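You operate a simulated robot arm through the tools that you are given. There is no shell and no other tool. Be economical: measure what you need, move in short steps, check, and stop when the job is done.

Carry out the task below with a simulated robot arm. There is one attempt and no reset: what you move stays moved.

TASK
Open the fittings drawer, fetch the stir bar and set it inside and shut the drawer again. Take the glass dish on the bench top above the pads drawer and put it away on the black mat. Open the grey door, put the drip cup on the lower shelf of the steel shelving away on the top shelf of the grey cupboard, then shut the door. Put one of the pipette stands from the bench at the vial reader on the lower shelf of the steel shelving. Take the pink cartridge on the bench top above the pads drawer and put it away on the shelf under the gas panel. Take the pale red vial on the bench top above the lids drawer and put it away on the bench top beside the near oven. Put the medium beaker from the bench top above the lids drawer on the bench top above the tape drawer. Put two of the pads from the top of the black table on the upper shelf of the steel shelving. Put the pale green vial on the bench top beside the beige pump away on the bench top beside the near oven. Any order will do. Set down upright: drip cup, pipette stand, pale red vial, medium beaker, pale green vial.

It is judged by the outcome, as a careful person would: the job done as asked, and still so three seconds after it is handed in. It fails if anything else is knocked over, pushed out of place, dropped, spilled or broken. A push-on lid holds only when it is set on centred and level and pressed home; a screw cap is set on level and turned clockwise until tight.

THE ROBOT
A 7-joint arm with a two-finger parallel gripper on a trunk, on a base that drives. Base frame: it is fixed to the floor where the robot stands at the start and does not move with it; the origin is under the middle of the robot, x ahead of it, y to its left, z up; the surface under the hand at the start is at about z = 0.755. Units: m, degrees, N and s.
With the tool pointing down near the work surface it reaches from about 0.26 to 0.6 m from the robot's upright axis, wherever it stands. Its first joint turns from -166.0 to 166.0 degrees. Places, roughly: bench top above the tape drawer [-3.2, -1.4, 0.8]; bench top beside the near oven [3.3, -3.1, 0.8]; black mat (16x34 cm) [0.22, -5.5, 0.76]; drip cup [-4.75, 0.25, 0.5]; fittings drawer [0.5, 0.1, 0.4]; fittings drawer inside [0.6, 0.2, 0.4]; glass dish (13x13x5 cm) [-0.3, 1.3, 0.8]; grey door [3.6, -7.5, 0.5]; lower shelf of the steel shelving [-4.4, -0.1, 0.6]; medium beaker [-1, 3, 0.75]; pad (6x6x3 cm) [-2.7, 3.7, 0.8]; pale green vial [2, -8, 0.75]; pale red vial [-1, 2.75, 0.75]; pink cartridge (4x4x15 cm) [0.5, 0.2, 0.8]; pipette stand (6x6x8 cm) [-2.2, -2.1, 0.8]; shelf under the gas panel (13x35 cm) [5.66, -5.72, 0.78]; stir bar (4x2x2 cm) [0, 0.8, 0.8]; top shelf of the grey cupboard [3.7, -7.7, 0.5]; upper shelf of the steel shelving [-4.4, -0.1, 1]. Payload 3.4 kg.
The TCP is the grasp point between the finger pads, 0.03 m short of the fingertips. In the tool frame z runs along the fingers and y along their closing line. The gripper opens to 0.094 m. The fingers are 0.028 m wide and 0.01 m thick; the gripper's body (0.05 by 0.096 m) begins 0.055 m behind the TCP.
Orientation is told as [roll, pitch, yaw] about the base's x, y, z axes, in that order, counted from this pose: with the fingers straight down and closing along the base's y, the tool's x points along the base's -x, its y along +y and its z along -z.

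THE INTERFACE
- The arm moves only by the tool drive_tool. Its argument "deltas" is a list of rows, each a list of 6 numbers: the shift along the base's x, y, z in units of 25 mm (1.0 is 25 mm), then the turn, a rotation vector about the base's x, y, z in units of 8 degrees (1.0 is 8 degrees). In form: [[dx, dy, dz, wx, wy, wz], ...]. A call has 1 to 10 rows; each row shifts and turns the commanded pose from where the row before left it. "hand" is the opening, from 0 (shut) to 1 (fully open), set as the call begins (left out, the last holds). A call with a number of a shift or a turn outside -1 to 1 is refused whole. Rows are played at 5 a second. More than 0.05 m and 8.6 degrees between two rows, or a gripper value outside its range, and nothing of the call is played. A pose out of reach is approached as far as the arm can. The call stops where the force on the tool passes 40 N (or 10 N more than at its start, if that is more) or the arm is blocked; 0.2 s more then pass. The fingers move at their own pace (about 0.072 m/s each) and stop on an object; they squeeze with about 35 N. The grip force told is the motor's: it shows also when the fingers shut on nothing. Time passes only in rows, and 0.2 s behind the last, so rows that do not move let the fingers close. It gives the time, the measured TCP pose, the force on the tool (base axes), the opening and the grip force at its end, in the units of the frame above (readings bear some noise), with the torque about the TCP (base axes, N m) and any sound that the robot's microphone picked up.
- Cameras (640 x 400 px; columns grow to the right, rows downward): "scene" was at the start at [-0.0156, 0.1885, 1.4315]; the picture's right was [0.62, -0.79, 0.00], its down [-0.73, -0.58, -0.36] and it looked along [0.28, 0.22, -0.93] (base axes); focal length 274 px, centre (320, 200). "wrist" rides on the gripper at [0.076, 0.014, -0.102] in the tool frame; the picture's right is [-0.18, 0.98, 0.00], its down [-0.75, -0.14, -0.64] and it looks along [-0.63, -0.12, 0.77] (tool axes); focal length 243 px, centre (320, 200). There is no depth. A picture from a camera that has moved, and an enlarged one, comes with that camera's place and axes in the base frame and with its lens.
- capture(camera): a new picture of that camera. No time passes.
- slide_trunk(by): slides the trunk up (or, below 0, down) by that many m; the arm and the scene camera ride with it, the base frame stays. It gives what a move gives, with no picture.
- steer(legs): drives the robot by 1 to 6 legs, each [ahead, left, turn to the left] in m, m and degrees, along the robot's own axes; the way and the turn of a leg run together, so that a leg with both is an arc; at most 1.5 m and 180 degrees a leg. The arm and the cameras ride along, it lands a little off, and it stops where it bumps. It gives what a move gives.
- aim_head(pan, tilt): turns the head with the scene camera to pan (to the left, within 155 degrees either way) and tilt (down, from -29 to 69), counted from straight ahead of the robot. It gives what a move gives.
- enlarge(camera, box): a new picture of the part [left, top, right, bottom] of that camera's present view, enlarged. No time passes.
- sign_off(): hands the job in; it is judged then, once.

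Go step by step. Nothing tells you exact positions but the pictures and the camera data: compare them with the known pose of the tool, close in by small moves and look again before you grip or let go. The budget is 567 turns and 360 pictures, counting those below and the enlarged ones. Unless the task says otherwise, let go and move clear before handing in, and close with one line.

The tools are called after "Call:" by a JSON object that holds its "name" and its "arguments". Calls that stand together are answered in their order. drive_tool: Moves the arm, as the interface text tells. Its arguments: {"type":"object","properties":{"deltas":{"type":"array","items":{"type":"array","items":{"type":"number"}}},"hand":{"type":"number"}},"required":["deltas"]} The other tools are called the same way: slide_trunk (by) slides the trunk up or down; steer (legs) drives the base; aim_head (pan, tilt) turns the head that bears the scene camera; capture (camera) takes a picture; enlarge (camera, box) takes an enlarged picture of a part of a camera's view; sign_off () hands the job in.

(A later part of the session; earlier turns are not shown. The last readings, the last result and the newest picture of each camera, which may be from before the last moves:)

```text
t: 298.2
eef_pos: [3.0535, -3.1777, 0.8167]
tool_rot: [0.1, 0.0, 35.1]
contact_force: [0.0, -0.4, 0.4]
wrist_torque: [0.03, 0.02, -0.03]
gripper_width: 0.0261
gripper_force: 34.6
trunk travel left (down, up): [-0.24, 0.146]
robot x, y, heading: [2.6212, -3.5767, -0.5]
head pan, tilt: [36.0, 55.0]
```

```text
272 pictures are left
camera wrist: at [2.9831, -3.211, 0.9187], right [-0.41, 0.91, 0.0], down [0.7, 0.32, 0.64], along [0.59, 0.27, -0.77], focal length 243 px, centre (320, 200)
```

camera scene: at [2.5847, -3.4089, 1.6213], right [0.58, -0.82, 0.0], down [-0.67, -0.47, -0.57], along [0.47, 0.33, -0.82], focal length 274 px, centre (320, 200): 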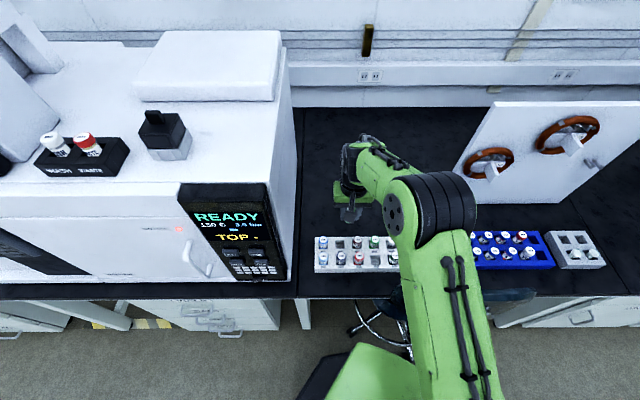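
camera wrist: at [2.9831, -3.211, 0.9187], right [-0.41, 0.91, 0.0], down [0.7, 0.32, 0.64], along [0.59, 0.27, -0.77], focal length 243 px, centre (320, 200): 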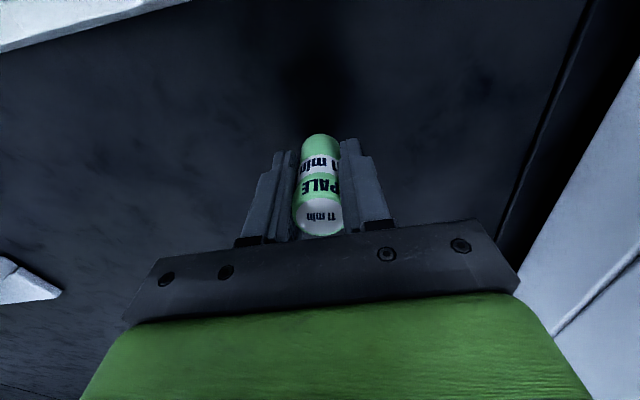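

Call:
{"name": "slide_trunk", "arguments": {"by": -0.011}}

Call:
{"name": "drive_tool", "arguments": {"deltas": [[0, 0, -0.07, 0, 0, 0], [0, 0, -0.07, 0, 0, 0], [0, 0, -0.07, 0, 0, 0]]}}

```text
t: 298.8
eef_pos: [3.0532, -3.1779, 0.8043]
tool_rot: [0.0, -0.1, 35.0]
contact_force: [-0.3, -0.7, -0.3]
wrist_torque: [-0.01, 0.02, 0.01]
gripper_width: 0.026
gripper_force: 35.4
trunk travel left (down, up): [-0.229, 0.157]
robot x, y, heading: [2.6227, -3.5792, -0.8]
head pan, tilt: [36.0, 55.0]
```

```text
t: 299.6
eef_pos: [3.0538, -3.1784, 0.8006]
tool_rot: [0.0, -0.1, 35.0]
contact_force: [-1.2, 0.6, 5.8]
wrist_torque: [-0.02, 0.07, 0.0]
gripper_width: 0.0264
gripper_force: 35.1
trunk travel left (down, up): [-0.229, 0.157]
robot x, y, heading: [2.6204, -3.5789, -0.5]
head pan, tilt: [36.0, 55.0]
```

Light contact with the bench. I'll release the vial and rise.

Call:
{"name": "drive_tool", "arguments": {"deltas": [[0, 0, 0, 0, 0, 0], [0, 0, 0, 0, 0, 0], [0, 0, 0.5, 0, 0, 0], [0, 0, 1, 0, 0, 0], [0, 0, 1, 0, 0, 0], [0, 0, 1, 0, 0, 0], [0, 0, 1, 0, 0, 0], [0, 0, 1, 0, 0, 0], [0, 0, 1, 0, 0, 0], [0, 0, 1, 0, 0, 0]], "hand": 0.55}}

Call:
{"name": "capture", "arguments": {"camera": "wrist"}}

```text
t: 301.8
eef_pos: [3.0525, -3.1785, 0.988]
tool_rot: [0.0, 0.0, 34.9]
contact_force: [0.2, -0.5, 0.9]
wrist_torque: [-0.03, 0.03, 0.02]
gripper_width: 0.0518
gripper_force: 0.2
trunk travel left (down, up): [-0.229, 0.157]
robot x, y, heading: [2.6213, -3.5753, -0.6]
head pan, tilt: [36.0, 55.0]
```

```text
271 pictures are left
camera wrist: at [2.9818, -3.2114, 1.0915], right [-0.41, 0.91, 0.0], down [0.7, 0.32, 0.64], along [0.58, 0.27, -0.77], focal length 243 px, centre (320, 200)
```

wrist: 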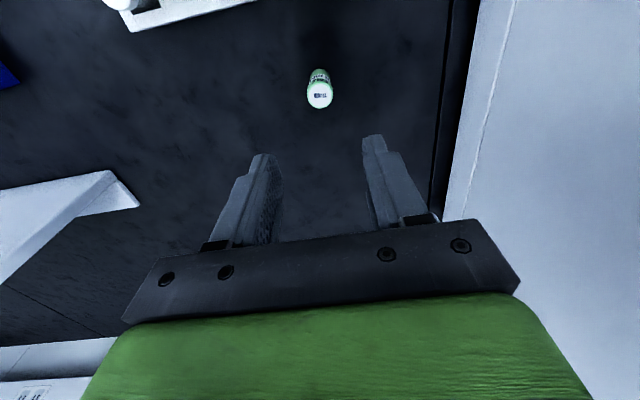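

The green vial stands beside the oven. Next is the glass dish at u ≈ -1.2 on the near bench.

Call:
{"name": "steer", "arguments": {"legs": [[-0.8, -0.6, 0], [-0.86, 1.147, 0], [-0.86, 1.147, 0], [-0.86, 1.147, 0], [-0.8, 1.066, 0]]}}

Call:
{"name": "capture", "arguments": {"camera": "scene"}}

```text
t: 333.6
eef_pos: [-1.0036, 0.8683, 0.9881]
tool_rot: [-0.1, 0.0, 33.1]
contact_force: [-0.1, -0.5, -0.2]
wrist_torque: [0.02, -0.02, 0.01]
gripper_width: 0.0519
gripper_force: 0.1
trunk travel left (down, up): [-0.229, 0.157]
robot x, y, heading: [-1.4469, 0.4813, -2.3]
head pan, tilt: [36.0, 55.0]
```

```text
270 pictures are left
camera scene: at [-1.439, 0.678, 1.5503], right [0.55, -0.83, 0.0], down [-0.68, -0.45, -0.57], along [0.48, 0.32, -0.82], focal length 274 px, centre (320, 200)
```

scene: 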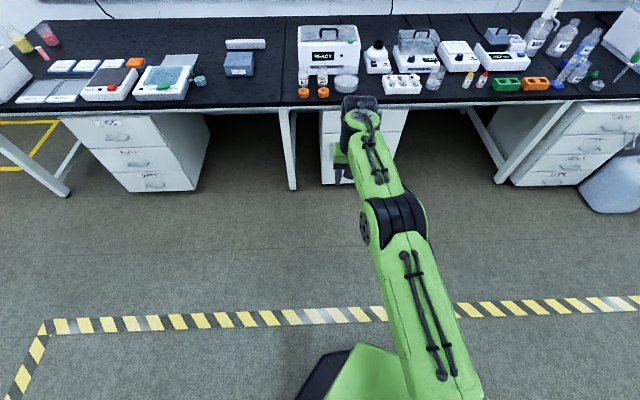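

Call:
{"name": "steer", "arguments": {"legs": [[0.61, 0.486, 2]]}}

Call:
{"name": "capture", "arguments": {"camera": "scene"}}

Call:
{"name": "capture", "arguments": {"camera": "wrist"}}

```text
t: 337.9
eef_pos: [-0.3924, 1.3629, 0.9884]
tool_rot: [0.1, 0.0, 35.6]
contact_force: [0.3, -0.1, -0.8]
wrist_torque: [0.02, -0.02, 0.04]
gripper_width: 0.0516
gripper_force: 0.1
trunk travel left (down, up): [-0.229, 0.157]
robot x, y, heading: [-0.8182, 0.9595, -0.0]
head pan, tilt: [36.0, 55.0]
```

```text
269 pictures are left
camera scene: at [-0.8187, 1.1562, 1.5503], right [0.59, -0.81, 0.0], down [-0.66, -0.48, -0.57], along [0.46, 0.34, -0.82], focal length 274 px, centre (320, 200)
```

scene: 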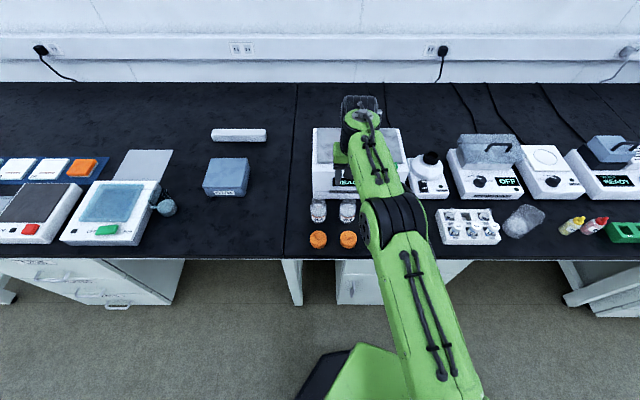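

```text
268 pictures are left
camera wrist: at [-0.4624, 1.3308, 1.0906], right [-0.42, 0.91, 0.0], down [0.69, 0.32, 0.64], along [0.58, 0.27, -0.77], focal length 243 px, centre (320, 200)
```

wrist: 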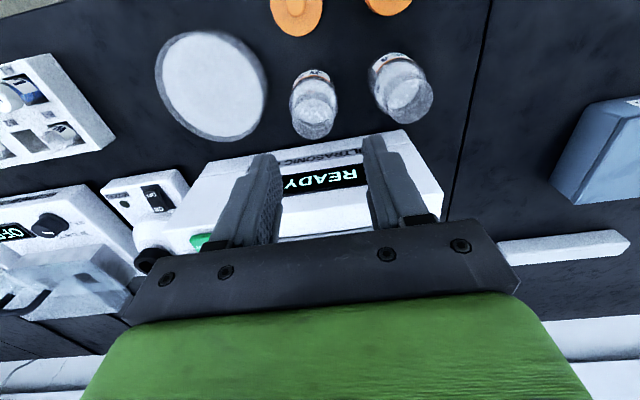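

Call:
{"name": "enlarge", "arguments": {"camera": "wrist", "box": [120, 0, 360, 160]}}

```text
2.50 times, centred on (240, 80) of wrist
camera zoom: at [-0.4624, 1.3308, 1.0906], right [-0.42, 0.91, 0.0], down [0.69, 0.32, 0.64], along [0.58, 0.27, -0.77], focal length 606 px, centre (520, 500)
```

zoom: 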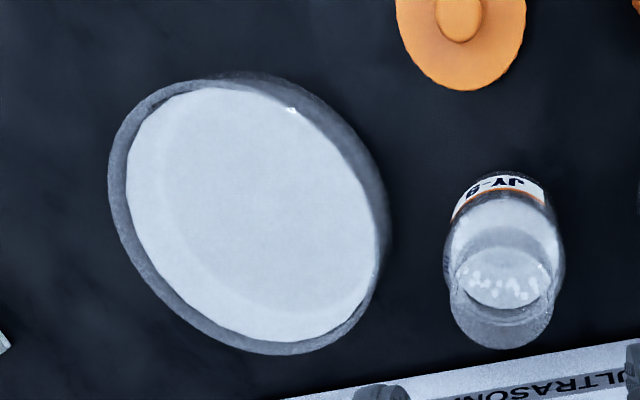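

Call:
{"name": "drive_tool", "arguments": {"deltas": [[-0.5, -0.37, 0, 0, 0, -1], [-0.5, -0.37, 0, 0, 0, -1], [-0.5, -0.37, 0, 0, 0, -1], [-0.5, -0.37, 0, 0, 0, -1], [-0.5, -0.37, 0, 0, 0, -1], [-0.5, -0.37, 0, 0, 0, -1], [-0.5, -0.37, 0, 0, 0, -1], [-0.5, -0.37, 0, 0, 0, -1], [-0.5, -0.37, 0, 0, 0, -1], [-0.5, -0.37, 0, 0, 0, -1]], "hand": 0.6}}

Call:
{"name": "drive_tool", "arguments": {"deltas": [[0, 0, 0, 0, 0, -1], [0, 0, 0, 0, 0, -0.25]]}}

Call:
{"name": "enlarge", "arguments": {"camera": "scene", "box": [280, 100, 480, 260]}}

Call:
{"name": "capture", "arguments": {"camera": "wrist"}}

```text
t: 340.1
eef_pos: [-0.5179, 1.2718, 0.9883]
tool_rot: [0.0, 0.0, -44.4]
contact_force: [-0.4, 1.0, 0.5]
wrist_torque: [0.02, -0.01, -0.05]
gripper_width: 0.0564
gripper_force: 0.0
trunk travel left (down, up): [-0.229, 0.157]
robot x, y, heading: [-0.8199, 0.9597, -0.1]
head pan, tilt: [36.0, 55.0]
```

```text
t: 340.7
eef_pos: [-0.5182, 1.2716, 0.9888]
tool_rot: [0.0, 0.0, -54.4]
contact_force: [0.0, 1.0, 0.1]
wrist_torque: [0.01, -0.01, -0.01]
gripper_width: 0.0564
gripper_force: 0.0
trunk travel left (down, up): [-0.229, 0.157]
robot x, y, heading: [-0.8176, 0.9593, -0.2]
head pan, tilt: [36.0, 55.0]
```

```text
2.50 times, centred on (380, 180) of scene
camera zoom: at [-0.8191, 1.1558, 1.5504], right [0.59, -0.81, 0.0], down [-0.66, -0.48, -0.57], along [0.46, 0.34, -0.82], focal length 684 px, centre (170, 250)
```

zoom: 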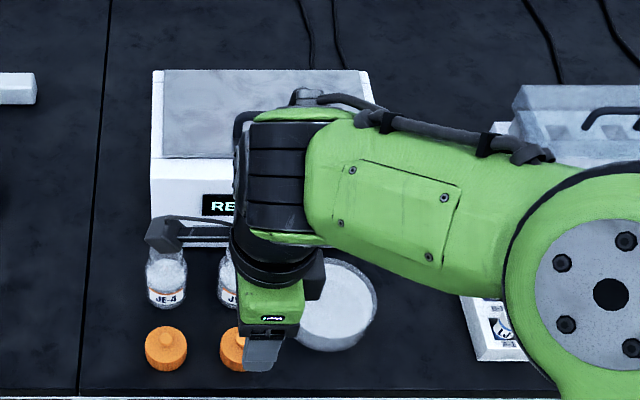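

```text
265 pictures are left
camera wrist: at [-0.5502, 1.3412, 1.0906], right [0.91, 0.42, 0.0], down [0.32, -0.69, 0.64], along [0.27, -0.58, -0.77], focal length 243 px, centre (320, 200)
```

wrist: 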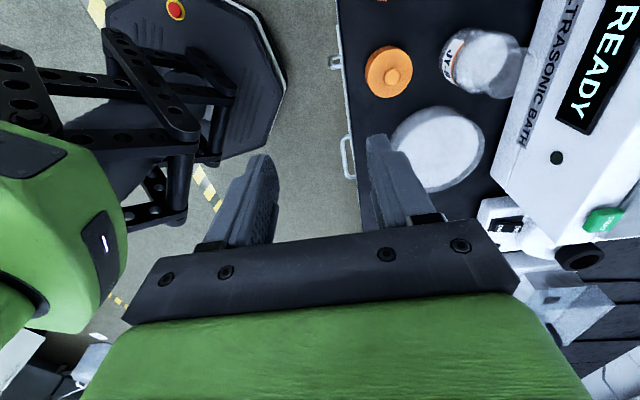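

Call:
{"name": "drive_tool", "arguments": {"deltas": [[0.87, -0.365, 0, 0, 0, 0], [0.87, -0.365, 0, 0, 0, 0], [0.87, -0.365, 0, 0, 0, 0], [0.87, -0.365, 0, 0, 0, 0], [0.87, -0.365, 0, 0, 0, 0], [0.87, -0.365, 0, 0, 0, 0], [0, 0, -1, 0, 0, 0], [0, 0, -1, 0, 0, 0], [0, 0, -1, 0, 0, 0]]}}

Call:
{"name": "capture", "arguments": {"camera": "wrist"}}

Call:
{"name": "enlarge", "arguments": {"camera": "scene", "box": [320, 140, 480, 260]}}

```text
t: 342.7
eef_pos: [-0.3882, 1.2175, 0.9136]
tool_rot: [-0.1, -0.1, -54.4]
contact_force: [0.2, -0.1, 0.6]
wrist_torque: [0.0, 0.0, 0.01]
gripper_width: 0.0564
gripper_force: 0.1
trunk travel left (down, up): [-0.229, 0.157]
robot x, y, heading: [-0.8175, 0.9622, 0.2]
head pan, tilt: [36.0, 55.0]
```

```text
264 pictures are left
camera wrist: at [-0.4204, 1.2869, 1.015], right [0.91, 0.42, 0.0], down [0.32, -0.69, 0.64], along [0.27, -0.58, -0.77], focal length 243 px, centre (320, 200)
```

wrist: 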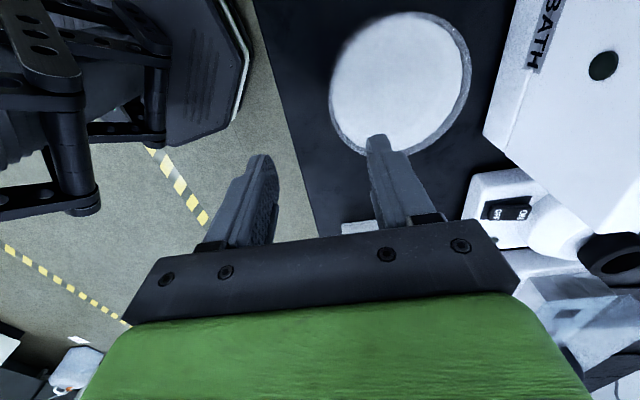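

```text
3.33 times, centred on (400, 200) of scene
camera zoom: at [-0.8188, 1.156, 1.5503], right [0.59, -0.81, 0.0], down [-0.66, -0.48, -0.57], along [0.46, 0.34, -0.82], focal length 913 px, centre (53, 200)
```

zoom: 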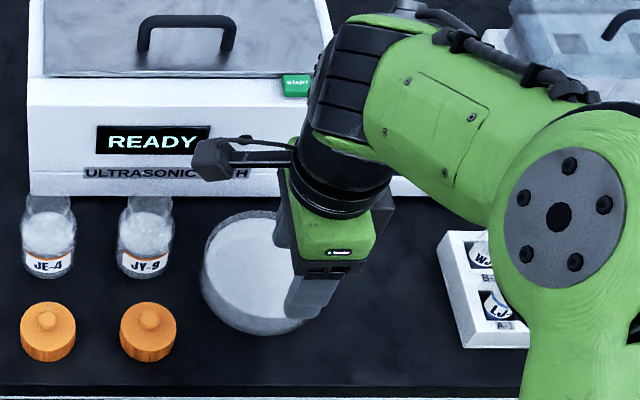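

Call:
{"name": "drive_tool", "arguments": {"deltas": [[0.3, 0.22, -0.9, 0, 0, 0], [0, 0, -0.9, 0, 0, 0], [0, 0, -0.9, 0, 0, 0], [0, 0, -0.7, 0, 0, 0]]}}

Call:
{"name": "capture", "arguments": {"camera": "wrist"}}

Call:
{"name": "enlarge", "arguments": {"camera": "scene", "box": [320, 140, 480, 260]}}

```text
t: 343.7
eef_pos: [-0.3796, 1.225, 0.8263]
tool_rot: [-0.1, 0.1, -54.3]
contact_force: [-1.2, 0.4, -0.4]
wrist_torque: [-0.01, 0.03, 0.0]
gripper_width: 0.0563
gripper_force: 0.1
trunk travel left (down, up): [-0.229, 0.157]
robot x, y, heading: [-0.8163, 0.9632, -0.3]
head pan, tilt: [36.0, 55.0]
```

```text
262 pictures are left
camera wrist: at [-0.412, 1.2936, 0.9293], right [0.91, 0.42, 0.0], down [0.32, -0.69, 0.64], along [0.27, -0.58, -0.77], focal length 243 px, centre (320, 200)
```

wrist: 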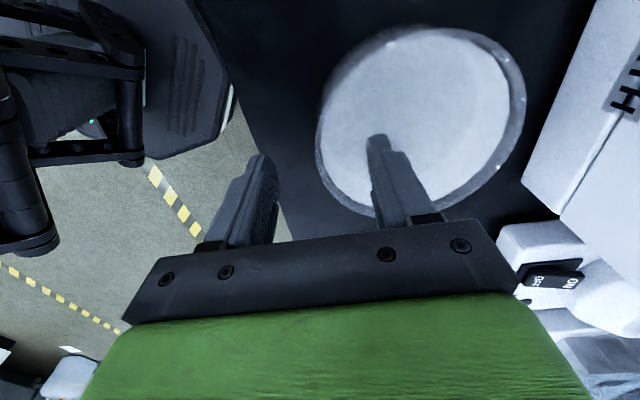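

```text
3.33 times, centred on (400, 200) of scene
camera zoom: at [-0.819, 1.1557, 1.5504], right [0.59, -0.81, 0.0], down [-0.66, -0.48, -0.57], along [0.46, 0.34, -0.82], focal length 913 px, centre (53, 200)
```

zoom: 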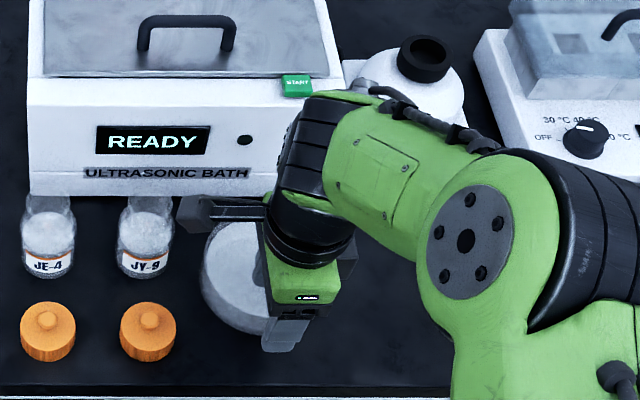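

Call:
{"name": "drive_tool", "arguments": {"deltas": [[0, 0, -0.2, 0, 0, 0], [0, 0, -0.2, 0, 0, 0], [0, 0, -0.15, 0, 0, 0], [0, 0, 0, 0, 0, 0]]}}

Call:
{"name": "drive_tool", "arguments": {"deltas": [[0, 0, 0, 0, 0, 0], [0, 0, 0, 0, 0, 0], [0, 0, 0, 0, 0, 0], [0, 0, 0, 0, 0, 0]], "hand": 0}}

Call:
{"name": "capture", "arguments": {"camera": "wrist"}}

```text
t: 344.7
eef_pos: [-0.3793, 1.2243, 0.8141]
tool_rot: [0.0, 0.0, -54.4]
contact_force: [-0.2, -0.5, -0.2]
wrist_torque: [0.02, 0.0, -0.01]
gripper_width: 0.0563
gripper_force: 0.1
trunk travel left (down, up): [-0.229, 0.157]
robot x, y, heading: [-0.8216, 0.9628, 0.1]
head pan, tilt: [36.0, 55.0]
```

```text
t: 345.7
eef_pos: [-0.3783, 1.2247, 0.8136]
tool_rot: [0.0, 0.0, -54.4]
contact_force: [0.9, 0.3, 0.3]
wrist_torque: [-0.1, -0.09, 0.05]
gripper_width: 0.0048
gripper_force: 34.6
trunk travel left (down, up): [-0.229, 0.157]
robot x, y, heading: [-0.8178, 0.9617, -0.1]
head pan, tilt: [36.0, 55.0]
```

```text
260 pictures are left
camera wrist: at [-0.4118, 1.2932, 0.9165], right [0.91, 0.42, 0.0], down [0.32, -0.69, 0.64], along [0.27, -0.58, -0.77], focal length 243 px, centre (320, 200)
```

wrist: 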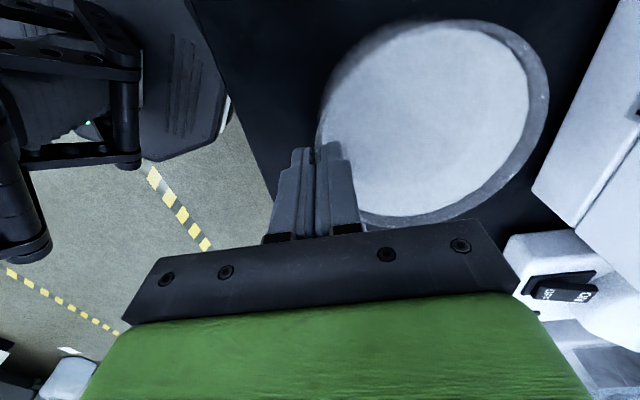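

The dish wall is gripped. I'll lift it gently.

Call:
{"name": "drive_tool", "arguments": {"deltas": [[0, 0, 0.2, 0, 0, 0], [0, 0, 0.3, 0, 0, 0], [0, 0, 0.5, 0, 0, 0], [0, 0, 0.7, 0, 0, 0], [0, 0, 0.7, 0, 0, 0], [0, 0, 0.7, 0, 0, 0], [0, 0, 0.7, 0, 0, 0], [0, 0, 0.7, 0, 0, 0], [0, 0, 0.5, 0, 0, 0], [0, 0, 0.3, 0, 0, 0]]}}

Call:
{"name": "capture", "arguments": {"camera": "wrist"}}

Call:
{"name": "capture", "arguments": {"camera": "scene"}}

```text
t: 347.9
eef_pos: [-0.3773, 1.2237, 0.9463]
tool_rot: [-0.1, 0.0, -54.4]
contact_force: [0.1, -0.8, -4.5]
wrist_torque: [-0.12, 0.2, 0.02]
gripper_width: 0.0045
gripper_force: 35.7
trunk travel left (down, up): [-0.229, 0.157]
robot x, y, heading: [-0.8237, 0.9612, -0.0]
head pan, tilt: [36.0, 55.0]
```

```text
259 pictures are left
camera wrist: at [-0.4102, 1.2924, 1.0488], right [0.91, 0.42, 0.0], down [0.33, -0.69, 0.64], along [0.27, -0.58, -0.77], focal length 243 px, centre (320, 200)
```

wrist: 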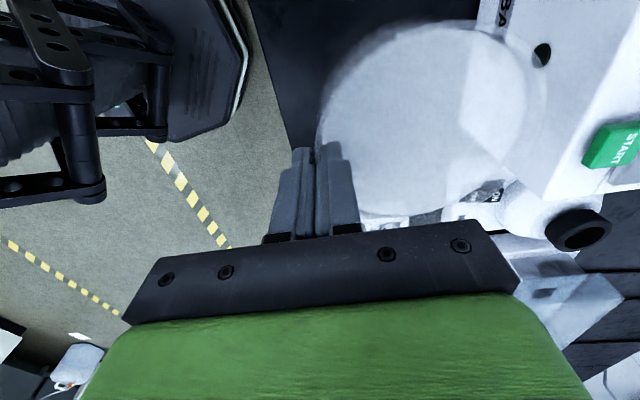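

```text
258 pictures are left
camera scene: at [-0.8187, 1.156, 1.5503], right [0.59, -0.81, 0.0], down [-0.66, -0.48, -0.57], along [0.46, 0.34, -0.82], focal length 274 px, centre (320, 200)
```

scene: 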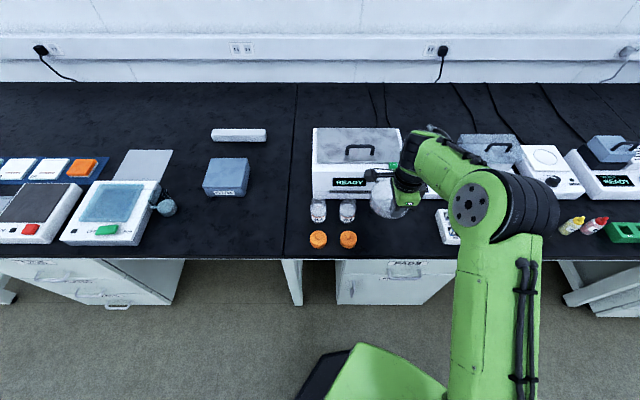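

The dish is lifted cleanly and looks empty. I'll carry it to the black mat on the opposite bench at u ≈ 4.56, v ≈ -3.08.

Call:
{"name": "steer", "arguments": {"legs": [[-0.76, -0.56, 0], [0, 0, 180], [-0.852, 1.16, 0], [-0.852, 1.16, 0], [-0.852, 1.16, 0], [-0.852, 1.16, 0]]}}

Call:
{"name": "aim_head", "arguments": {"pan": 36, "tilt": 35}}

Call:
{"name": "capture", "arguments": {"camera": "scene"}}

```text
t: 387.2
eef_pos: [1.367, -4.5158, 0.9463]
tool_rot: [-0.1, -0.1, 124.5]
contact_force: [1.4, -0.4, -4.7]
wrist_torque: [0.17, -0.24, 0.0]
gripper_width: 0.0047
gripper_force: 35.2
trunk travel left (down, up): [-0.229, 0.157]
robot x, y, heading: [1.8162, -4.26, 178.9]
head pan, tilt: [36.0, 55.0]
```

```text
t: 388.0
eef_pos: [1.3683, -4.5144, 0.9459]
tool_rot: [-0.1, 0.0, 124.6]
contact_force: [-0.1, -0.2, -4.3]
wrist_torque: [0.17, -0.2, -0.03]
gripper_width: 0.0046
gripper_force: 34.7
trunk travel left (down, up): [-0.229, 0.157]
robot x, y, heading: [1.8128, -4.2565, 178.5]
head pan, tilt: [36.0, 35.0]
```

```text
257 pictures are left
camera scene: at [1.7977, -4.4607, 1.5785], right [-0.57, 0.82, 0.0], down [0.47, 0.33, -0.82], along [-0.67, -0.47, -0.57], focal length 274 px, centre (320, 200)
```

scene: 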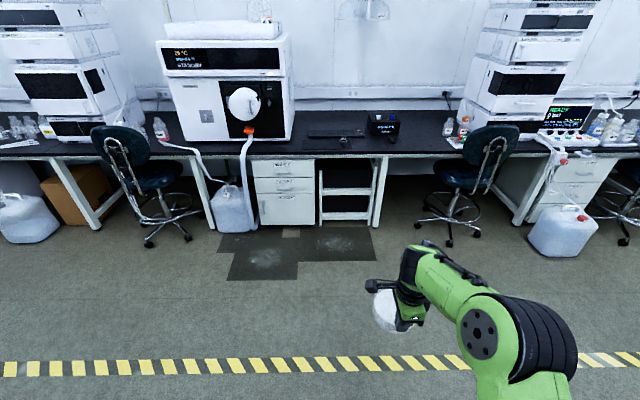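

Call:
{"name": "enlarge", "arguments": {"camera": "scene", "box": [280, 90, 440, 190]}}

```text
4.00 times, centred on (360, 140) of scene
camera zoom: at [1.7977, -4.4607, 1.5785], right [-0.57, 0.82, 0.0], down [0.47, 0.33, -0.82], along [-0.67, -0.47, -0.57], focal length 1095 px, centre (160, 440)
```

zoom: 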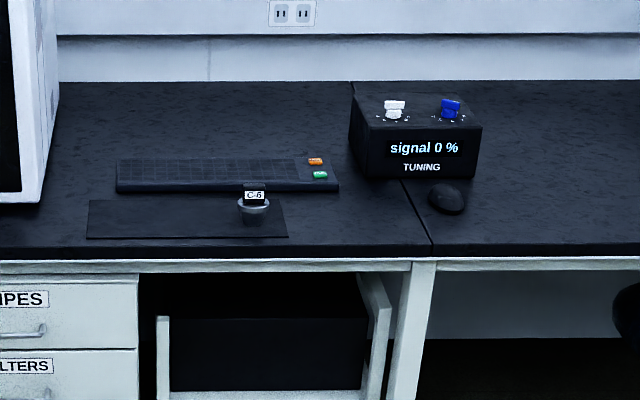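

Call:
{"name": "steer", "arguments": {"legs": [[0.856, 0.855, 1.5]]}}

Call:
{"name": "aim_head", "arguments": {"pan": 36, "tilt": 55}}

Call:
{"name": "capture", "arguments": {"camera": "scene"}}

Call:
{"name": "capture", "arguments": {"camera": "wrist"}}

```text
t: 394.2
eef_pos: [0.5015, -5.3752, 0.9465]
tool_rot: [-0.1, 0.1, 125.7]
contact_force: [-0.8, -0.9, -4.8]
wrist_torque: [0.17, -0.21, -0.01]
gripper_width: 0.0046
gripper_force: 34.7
trunk travel left (down, up): [-0.229, 0.157]
robot x, y, heading: [0.9414, -5.1139, 179.9]
head pan, tilt: [36.0, 35.0]
```

```text
t: 395.0
eef_pos: [0.5029, -5.3758, 0.9464]
tool_rot: [-0.1, 0.0, 125.7]
contact_force: [0.3, -0.7, -4.5]
wrist_torque: [0.2, -0.19, 0.0]
gripper_width: 0.0047
gripper_force: 34.8
trunk travel left (down, up): [-0.229, 0.157]
robot x, y, heading: [0.9381, -5.1144, 179.9]
head pan, tilt: [36.0, 55.0]
```

```text
255 pictures are left
camera scene: at [0.9437, -5.3036, 1.5504], right [-0.59, 0.81, 0.0], down [0.66, 0.48, -0.57], along [-0.46, -0.34, -0.82], focal length 274 px, centre (320, 200)
```

scene: 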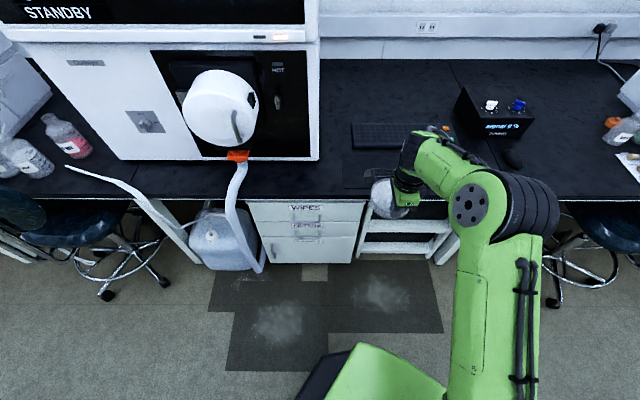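

```text
254 pictures are left
camera wrist: at [0.535, -5.4462, 1.0484], right [-0.91, -0.42, 0.0], down [-0.33, 0.69, 0.64], along [-0.27, 0.58, -0.77], focal length 243 px, centre (320, 200)
```

wrist: 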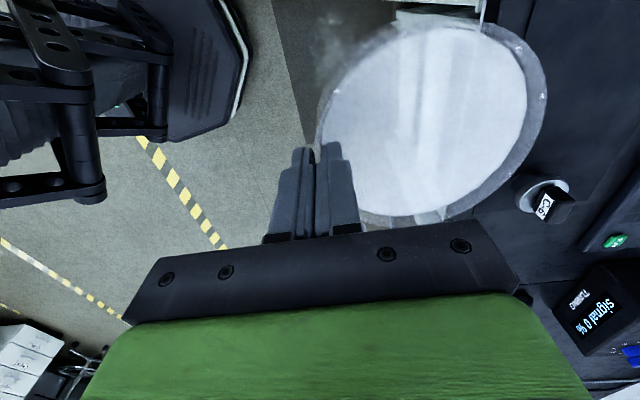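

Call:
{"name": "steer", "arguments": {"legs": [[0.179, 0.094, 0]]}}

Call:
{"name": "capture", "arguments": {"camera": "wrist"}}

Call:
{"name": "enlarge", "arguments": {"camera": "scene", "box": [300, 80, 500, 260]}}

```text
t: 396.6
eef_pos: [0.3236, -5.4708, 0.9453]
tool_rot: [-0.3, 0.0, 125.5]
contact_force: [0.6, -0.1, -4.9]
wrist_torque: [0.16, -0.24, -0.06]
gripper_width: 0.0048
gripper_force: 34.6
trunk travel left (down, up): [-0.229, 0.157]
robot x, y, heading: [0.7653, -5.2058, 179.9]
head pan, tilt: [36.0, 55.0]
```

```text
253 pictures are left
camera wrist: at [0.3563, -5.5413, 1.0478], right [-0.91, -0.42, 0.0], down [-0.32, 0.69, 0.64], along [-0.27, 0.58, -0.77], focal length 243 px, centre (320, 200)
```

wrist: 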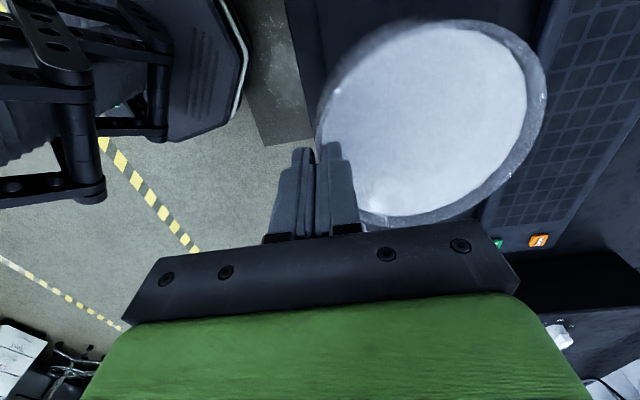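

```text
2.22 times, centred on (400, 170) of scene
camera zoom: at [0.7649, -5.4001, 1.5502], right [-0.58, 0.81, 0.0], down [0.67, 0.48, -0.57], along [-0.46, -0.33, -0.82], focal length 608 px, centre (142, 267)
```

zoom: 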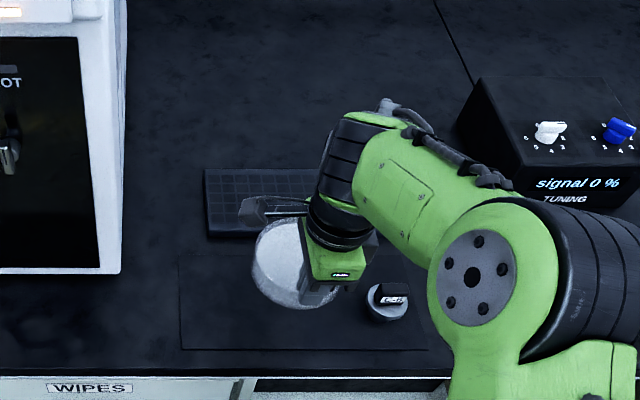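

Call:
{"name": "drive_tool", "arguments": {"deltas": [[-0.37, -0.645, 0, 0, 0, 0], [-0.37, -0.645, 0, 0, 0, 0], [0, 0, -0.9, 0, 0, 0], [0, 0, -0.9, 0, 0, 0], [0, 0, -0.9, 0, 0, 0], [0, 0, -0.9, 0, 0, 0], [0, 0, -0.6, 0, 0, 0]]}}

Call:
{"name": "enlarge", "arguments": {"camera": "scene", "box": [300, 80, 500, 260]}}

```text
t: 398.2
eef_pos: [0.3069, -5.502, 0.8386]
tool_rot: [-0.1, 0.0, 125.6]
contact_force: [0.0, -0.7, -5.9]
wrist_torque: [0.15, -0.17, 0.01]
gripper_width: 0.0048
gripper_force: 34.7
trunk travel left (down, up): [-0.229, 0.157]
robot x, y, heading: [0.7664, -5.2056, 180.0]
head pan, tilt: [36.0, 55.0]
```

```text
2.22 times, centred on (400, 170) of scene
camera zoom: at [0.7662, -5.3996, 1.5503], right [-0.58, 0.81, 0.0], down [0.66, 0.48, -0.57], along [-0.46, -0.34, -0.82], focal length 608 px, centre (142, 267)
```

zoom: 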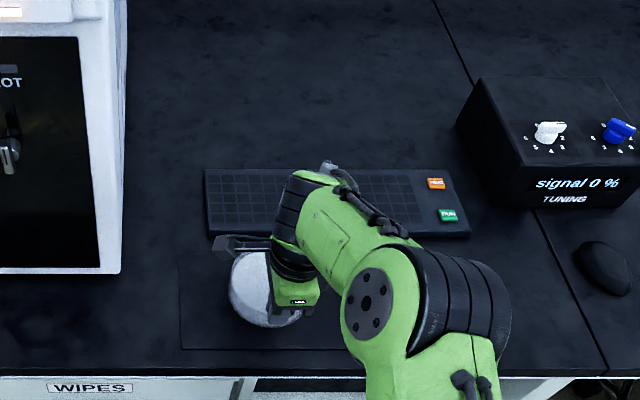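

Call:
{"name": "drive_tool", "arguments": {"deltas": [[0, 0, -0.2, 0, 0, 0], [0, 0, -0.2, 0, 0, 0], [0, 0, -0.15, 0, 0, 0], [0, 0, -0.1, 0, 0, 0], [0, 0, -0.1, 0, 0, 0]]}}

```text
t: 399.4
eef_pos: [0.3056, -5.5015, 0.8211]
tool_rot: [-0.1, 0.0, 125.5]
contact_force: [0.5, 0.5, -5.3]
wrist_torque: [0.15, -0.24, 0.0]
gripper_width: 0.0048
gripper_force: 34.6
trunk travel left (down, up): [-0.229, 0.157]
robot x, y, heading: [0.7624, -5.2092, 179.8]
head pan, tilt: [36.0, 55.0]
```

Call:
{"name": "drive_tool", "arguments": {"deltas": [[0, 0, -0.08, 0, 0, 0], [0, 0, -0.08, 0, 0, 0], [0, 0, -0.08, 0, 0, 0]]}}

```text
t: 400.2
eef_pos: [0.3065, -5.5016, 0.8168]
tool_rot: [0.0, 0.0, 125.5]
contact_force: [1.7, 1.0, 4.4]
wrist_torque: [0.33, -0.16, 0.03]
gripper_width: 0.0047
gripper_force: 35.1
trunk travel left (down, up): [-0.229, 0.157]
robot x, y, heading: [0.7668, -5.2054, 179.8]
head pan, tilt: [36.0, 55.0]
```

Call:
{"name": "drive_tool", "arguments": {"deltas": [[0, 0, 0, 0, 0, 0], [0, 0, 0, 0, 0, 0], [0, 0, 0.5, 0, 0, 0], [0, 0, 1, 0, 0, 0], [0, 0, 1, 0, 0, 0], [0, 0, 1, 0, 0, 0], [0, 0, 1, 0, 0, 0], [0, 0, 1, 0, 0, 0]], "hand": 0.5}}

Call:
{"name": "steer", "arguments": {"legs": [[-0.4, -0.3, 0]]}}

Call:
{"name": "enlarge", "arguments": {"camera": "scene", "box": [300, 40, 500, 180]}}

```text
t: 402.0
eef_pos: [0.3075, -5.5021, 0.9541]
tool_rot: [-0.1, -0.1, 125.6]
contact_force: [-0.1, 0.1, 0.6]
wrist_torque: [0.0, -0.01, -0.02]
gripper_width: 0.0471
gripper_force: 0.1
trunk travel left (down, up): [-0.229, 0.157]
robot x, y, heading: [0.766, -5.2056, 179.6]
head pan, tilt: [36.0, 55.0]
```

```text
t: 404.9
eef_pos: [0.7043, -5.2046, 0.9531]
tool_rot: [0.1, 0.0, 126.0]
contact_force: [0.3, 0.3, -0.1]
wrist_torque: [-0.02, 0.02, 0.02]
gripper_width: 0.0469
gripper_force: 0.0
trunk travel left (down, up): [-0.229, 0.157]
robot x, y, heading: [1.1578, -4.9053, -179.7]
head pan, tilt: [36.0, 55.0]
```

```text
2.86 times, centred on (400, 110) of scene
camera zoom: at [1.1644, -5.0973, 1.5504], right [-0.59, 0.81, 0.0], down [0.66, 0.48, -0.57], along [-0.46, -0.34, -0.82], focal length 782 px, centre (91, 457)
```

zoom: 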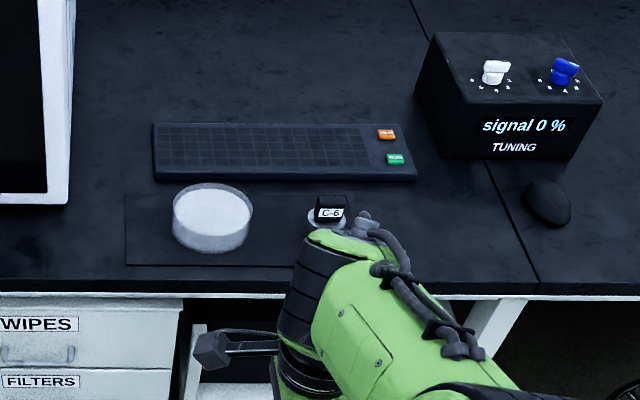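

The dish is on the mat. Next are the pipette stands at the vial reader, u ≈ 0.39, v ≈ -3.02.

Call:
{"name": "steer", "arguments": {"legs": [[-0.25, -0.18, 0], [0.84, -1.144, 0], [0.84, -1.144, 0], [0.8, -1.09, 0]]}}

Call:
{"name": "aim_head", "arguments": {"pan": 36, "tilt": 40}}

Call:
{"name": "capture", "arguments": {"camera": "scene"}}

```text
t: 426.6
eef_pos: [-1.4373, -1.5544, 0.9525]
tool_rot: [-0.1, 0.0, 121.3]
contact_force: [-0.2, 0.5, -1.0]
wrist_torque: [-0.02, 0.0, 0.0]
gripper_width: 0.0472
gripper_force: 0.0
trunk travel left (down, up): [-0.229, 0.157]
robot x, y, heading: [-0.9595, -1.2961, 175.7]
head pan, tilt: [36.0, 55.0]
```

```text
t: 427.4
eef_pos: [-1.4379, -1.555, 0.953]
tool_rot: [-0.2, 0.0, 121.3]
contact_force: [-0.2, -0.4, 0.5]
wrist_torque: [-0.01, -0.01, 0.01]
gripper_width: 0.0468
gripper_force: 0.0
trunk travel left (down, up): [-0.229, 0.157]
robot x, y, heading: [-0.9587, -1.2948, 175.5]
head pan, tilt: [36.0, 40.0]
```

```text
249 pictures are left
camera scene: at [-0.982, -1.492, 1.571], right [-0.52, 0.85, 0.0], down [0.55, 0.34, -0.77], along [-0.65, -0.4, -0.64], focal length 274 px, centre (320, 200)
```

scene: 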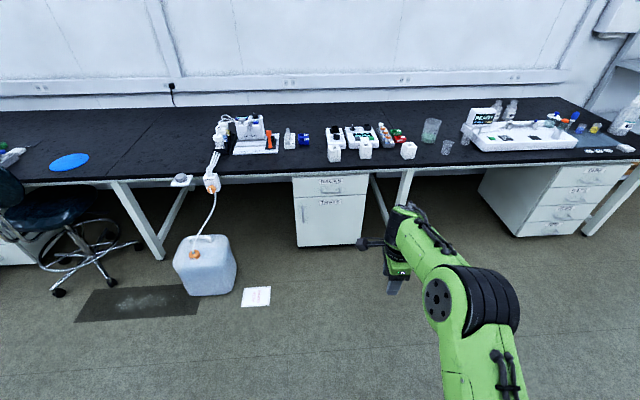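

Call:
{"name": "enlarge", "arguments": {"camera": "scene", "box": [200, 90, 480, 200]}}

Call:
{"name": "enlarge", "arguments": {"camera": "scene", "box": [440, 80, 640, 200]}}

```text
2.29 times, centred on (340, 145) of scene
camera zoom: at [-0.982, -1.492, 1.571], right [-0.52, 0.85, 0.0], down [0.55, 0.34, -0.77], along [-0.65, -0.4, -0.64], focal length 626 px, centre (274, 326)
```

zoom: 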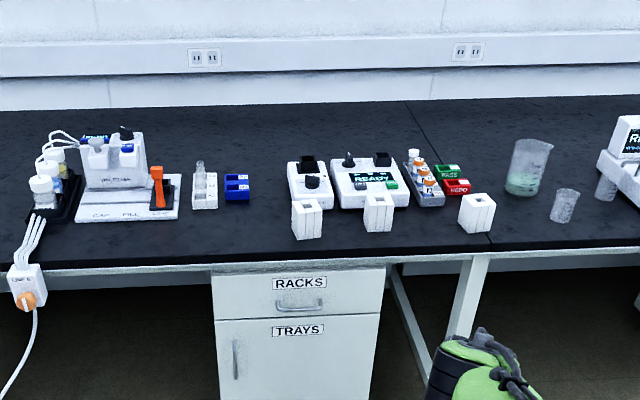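

```text
3.20 times, centred on (540, 140) of scene
camera zoom: at [-0.982, -1.492, 1.571], right [-0.52, 0.85, 0.0], down [0.55, 0.34, -0.77], along [-0.65, -0.4, -0.64], focal length 876 px, centre (-384, 392)
```

zoom: 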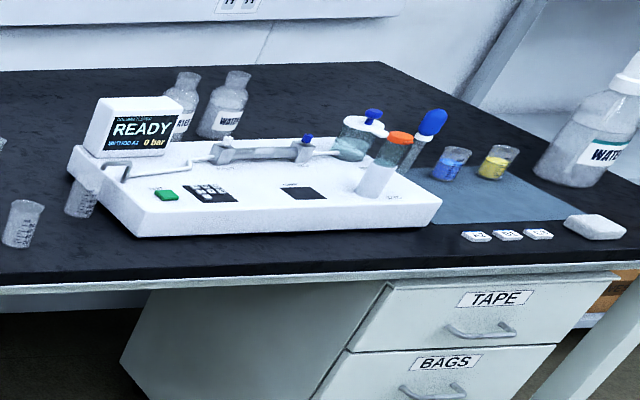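

Three white block stands are on the bench. I'll take the left one, at about u 0.43, v -2.97, so I'm driving in.

Call:
{"name": "steer", "arguments": {"legs": [[0.66, 0.57, 4.5]]}}

Call:
{"name": "aim_head", "arguments": {"pan": 36, "tilt": 58}}

Call:
{"name": "capture", "arguments": {"camera": "scene"}}

Call:
{"name": "capture", "arguments": {"camera": "wrist"}}

```text
t: 432.0
eef_pos: [-2.0942, -2.1321, 0.9523]
tool_rot: [-0.1, 0.0, 126.0]
contact_force: [-0.2, -0.3, 0.8]
wrist_torque: [0.03, 0.01, 0.01]
gripper_width: 0.047
gripper_force: 0.0
trunk travel left (down, up): [-0.229, 0.157]
robot x, y, heading: [-1.6356, -1.8281, -180.0]
head pan, tilt: [36.0, 40.0]
```

```text
t: 432.8
eef_pos: [-2.0935, -2.1322, 0.9526]
tool_rot: [-0.2, 0.0, 126.0]
contact_force: [0.4, 0.1, 0.1]
wrist_torque: [0.0, -0.01, 0.0]
gripper_width: 0.0469
gripper_force: 0.1
trunk travel left (down, up): [-0.229, 0.157]
robot x, y, heading: [-1.6372, -1.8319, -179.7]
head pan, tilt: [36.0, 58.0]
```

```text
246 pictures are left
camera scene: at [-1.6323, -2.0235, 1.5467], right [-0.59, 0.81, 0.0], down [0.68, 0.5, -0.53], along [-0.43, -0.31, -0.85], focal length 274 px, centre (320, 200)
```

scene: 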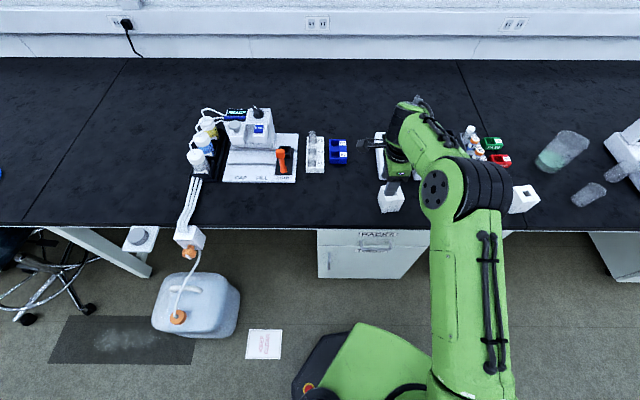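

```text
245 pictures are left
camera wrist: at [-2.0609, -2.2034, 1.0556], right [-0.9, -0.43, 0.0], down [-0.33, 0.69, 0.64], along [-0.27, 0.58, -0.77], focal length 243 px, centre (320, 200)
```

wrist: 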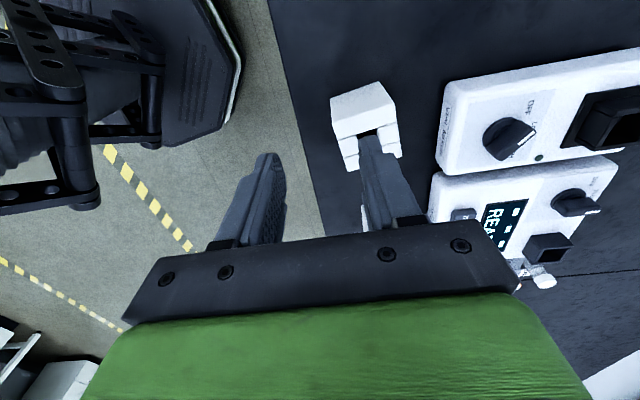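

Call:
{"name": "enlarge", "arguments": {"camera": "wrist", "box": [300, 60, 460, 200]}}

Call:
{"name": "enlarge", "arguments": {"camera": "scene", "box": [340, 120, 560, 240]}}

```text
2.86 times, centred on (380, 130) of wrist
camera zoom: at [-2.0609, -2.2034, 1.0556], right [-0.9, -0.43, 0.0], down [-0.33, 0.69, 0.64], along [-0.27, 0.58, -0.77], focal length 693 px, centre (149, 400)
```

zoom: 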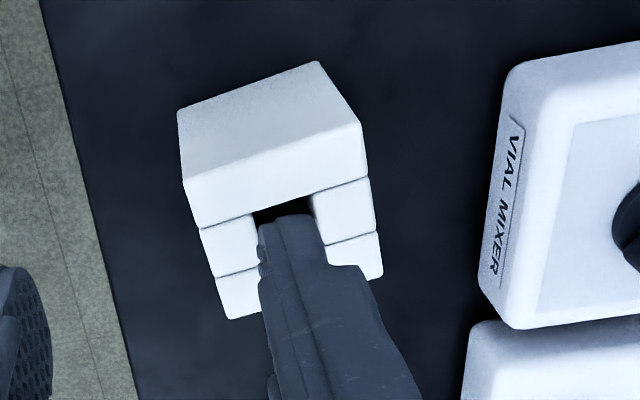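

```text
2.91 times, centred on (450, 180) of scene
camera zoom: at [-1.6323, -2.0235, 1.5467], right [-0.59, 0.81, 0.0], down [0.68, 0.5, -0.53], along [-0.43, -0.31, -0.85], focal length 796 px, centre (-58, 258)
```

zoom: 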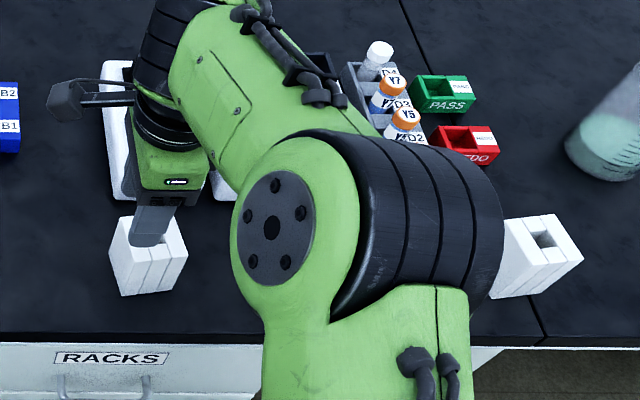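

The stand's centre is about (-2.151, -2.125), rotated some 9° from the bench. I'll grip it with a 45°-tilted tool, which should also suit placing it under the next shelf. First comes the yaw.

Call:
{"name": "drive_tool", "arguments": {"deltas": [[0, 0.2, 0.1, 0, 0, 1], [0, 0.2, 0.1, 0, 0, 1], [0, 0.2, 0.1, 0, 0, 1], [0, 0.2, 0.1, 0, 0, 1], [0, 0.2, 0.1, 0, 0, 1], [0, 0.2, 0.1, 0, 0, 1], [0, 0.2, 0.1, 0, 0, 1], [0, 0.2, 0.1, 0, 0, 1], [0, 0.2, 0.1, 0, 0, 1], [0, 0.2, 0.1, 0, 0, 1]], "hand": 1}}

Call:
{"name": "drive_tool", "arguments": {"deltas": [[0, 0, 0, 0, 0, 1], [0, 0, 0, 0, 0, 1], [0, 0, 0, 0, 0, 0.4], [0, 0, 0, -0.66, 0.66, 0], [0, 0, 0, -0.66, 0.66, 0], [0, 0, 0, -0.66, 0.66, 0], [0, 0, 0, -0.66, 0.66, 0], [0, 0, 0, -0.66, 0.66, 0], [0, 0, 0, -0.66, 0.66, 0]]}}

Call:
{"name": "capture", "arguments": {"camera": "wrist"}}

Call:
{"name": "enlarge", "arguments": {"camera": "scene", "box": [320, 100, 560, 250]}}

```text
t: 435.0
eef_pos: [-2.0936, -2.0818, 0.9776]
tool_rot: [-0.1, -0.1, -153.9]
contact_force: [0.3, 0.1, -1.2]
wrist_torque: [0.0, 0.03, 0.01]
gripper_width: 0.0938
gripper_force: 0.1
trunk travel left (down, up): [-0.229, 0.157]
robot x, y, heading: [-1.6323, -1.8326, -179.9]
head pan, tilt: [36.0, 58.0]
```

```text
t: 437.0
eef_pos: [-2.0949, -2.0814, 0.978]
tool_rot: [-0.4, -44.9, -134.8]
contact_force: [0.6, -0.9, 0.8]
wrist_torque: [-0.04, -0.02, -0.02]
gripper_width: 0.0938
gripper_force: 0.1
trunk travel left (down, up): [-0.229, 0.157]
robot x, y, heading: [-1.6384, -1.8336, -179.8]
head pan, tilt: [36.0, 58.0]
```

```text
242 pictures are left
camera wrist: at [-1.9952, -2.0037, 0.9968], right [0.6, -0.79, 0.13], down [-0.15, 0.04, 0.99], along [-0.78, -0.62, -0.1], focal length 243 px, centre (320, 200)
```

wrist: 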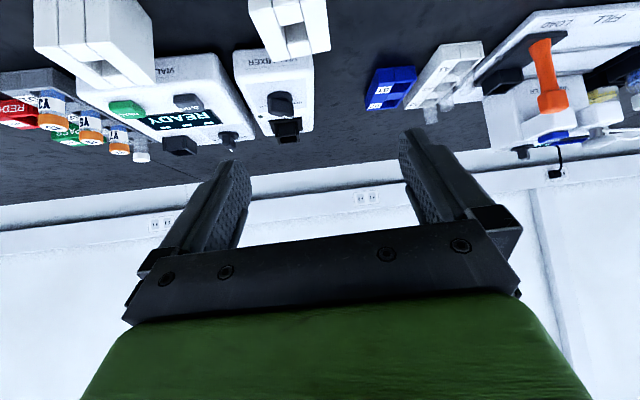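

```text
2.67 times, centred on (440, 175) of scene
camera zoom: at [-1.6325, -2.023, 1.5467], right [-0.59, 0.81, 0.0], down [0.68, 0.5, -0.53], along [-0.43, -0.31, -0.85], focal length 730 px, centre (0, 267)
```

zoom: 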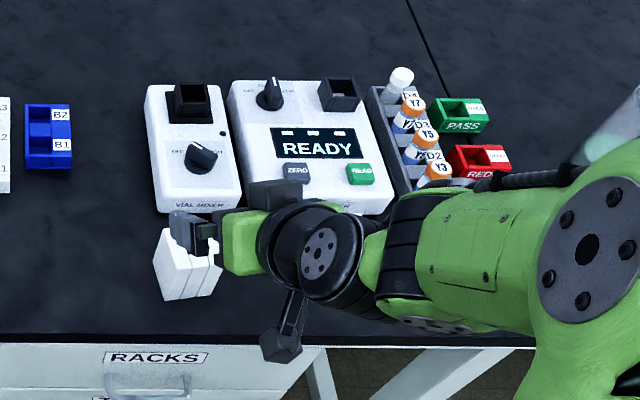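

Call:
{"name": "drive_tool", "arguments": {"deltas": [[-0.06, 0.065, -0.95, 0, 0, 0], [-0.06, 0.065, -0.95, 0, 0, 0], [-0.06, 0.065, -0.95, 0, 0, 0], [-0.06, 0.065, -0.95, 0, 0, 0]]}}

Call:
{"name": "capture", "arguments": {"camera": "wrist"}}

```text
t: 438.0
eef_pos: [-2.1026, -2.0765, 0.8839]
tool_rot: [-0.3, -44.9, -134.6]
contact_force: [0.3, -0.5, 0.2]
wrist_torque: [0.02, -0.01, 0.0]
gripper_width: 0.094
gripper_force: 0.2
trunk travel left (down, up): [-0.229, 0.157]
robot x, y, heading: [-1.6364, -1.8306, -179.7]
head pan, tilt: [36.0, 58.0]
```

```text
240 pictures are left
camera wrist: at [-2.0021, -1.9973, 0.9025], right [0.6, -0.79, 0.13], down [-0.15, 0.04, 0.99], along [-0.78, -0.62, -0.1], focal length 243 px, centre (320, 200)
```

wrist: 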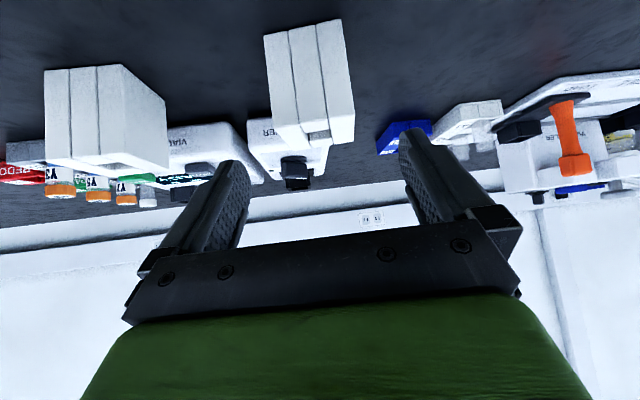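

Call:
{"name": "drive_tool", "arguments": {"deltas": [[-0.49, -0.5, -0.7, 0, 0, 0], [-0.49, -0.5, -0.7, 0, 0, 0], [-0.49, -0.5, -0.7, 0, 0, 0], [-0.49, -0.5, -0.7, 0, 0, 0]]}}

Call:
{"name": "capture", "arguments": {"camera": "wrist"}}

Call:
{"name": "enlarge", "arguments": {"camera": "scene", "box": [320, 100, 560, 250]}}

```text
t: 439.0
eef_pos: [-2.1506, -2.1264, 0.814]
tool_rot: [-0.1, -44.8, -134.8]
contact_force: [0.2, 0.7, 0.4]
wrist_torque: [0.04, -0.02, 0.0]
gripper_width: 0.094
gripper_force: 0.1
trunk travel left (down, up): [-0.229, 0.157]
robot x, y, heading: [-1.6368, -1.8316, -179.7]
head pan, tilt: [36.0, 58.0]
```

```text
239 pictures are left
camera wrist: at [-2.0514, -2.0474, 0.8325], right [0.6, -0.79, 0.13], down [-0.16, 0.04, 0.99], along [-0.78, -0.62, -0.1], focal length 243 px, centre (320, 200)
```

wrist: 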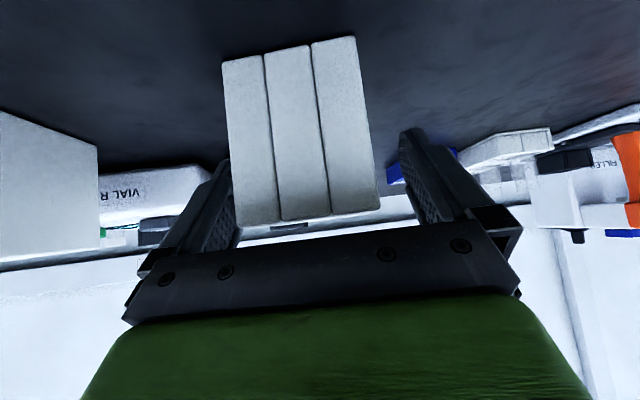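

```text
2.67 times, centred on (440, 175) of scene
camera zoom: at [-1.6327, -2.0238, 1.5466], right [-0.59, 0.81, 0.0], down [0.68, 0.5, -0.53], along [-0.43, -0.31, -0.85], focal length 730 px, centre (0, 267)
```

zoom: 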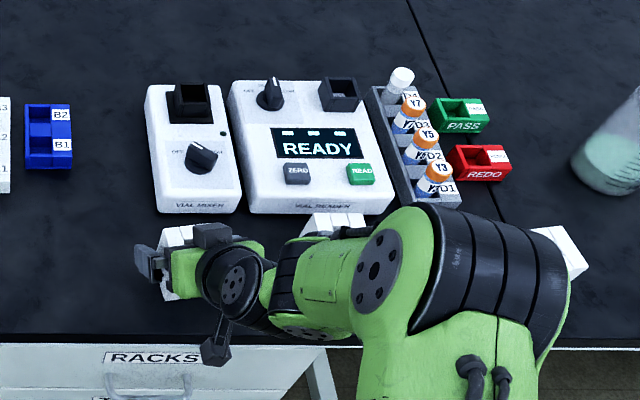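

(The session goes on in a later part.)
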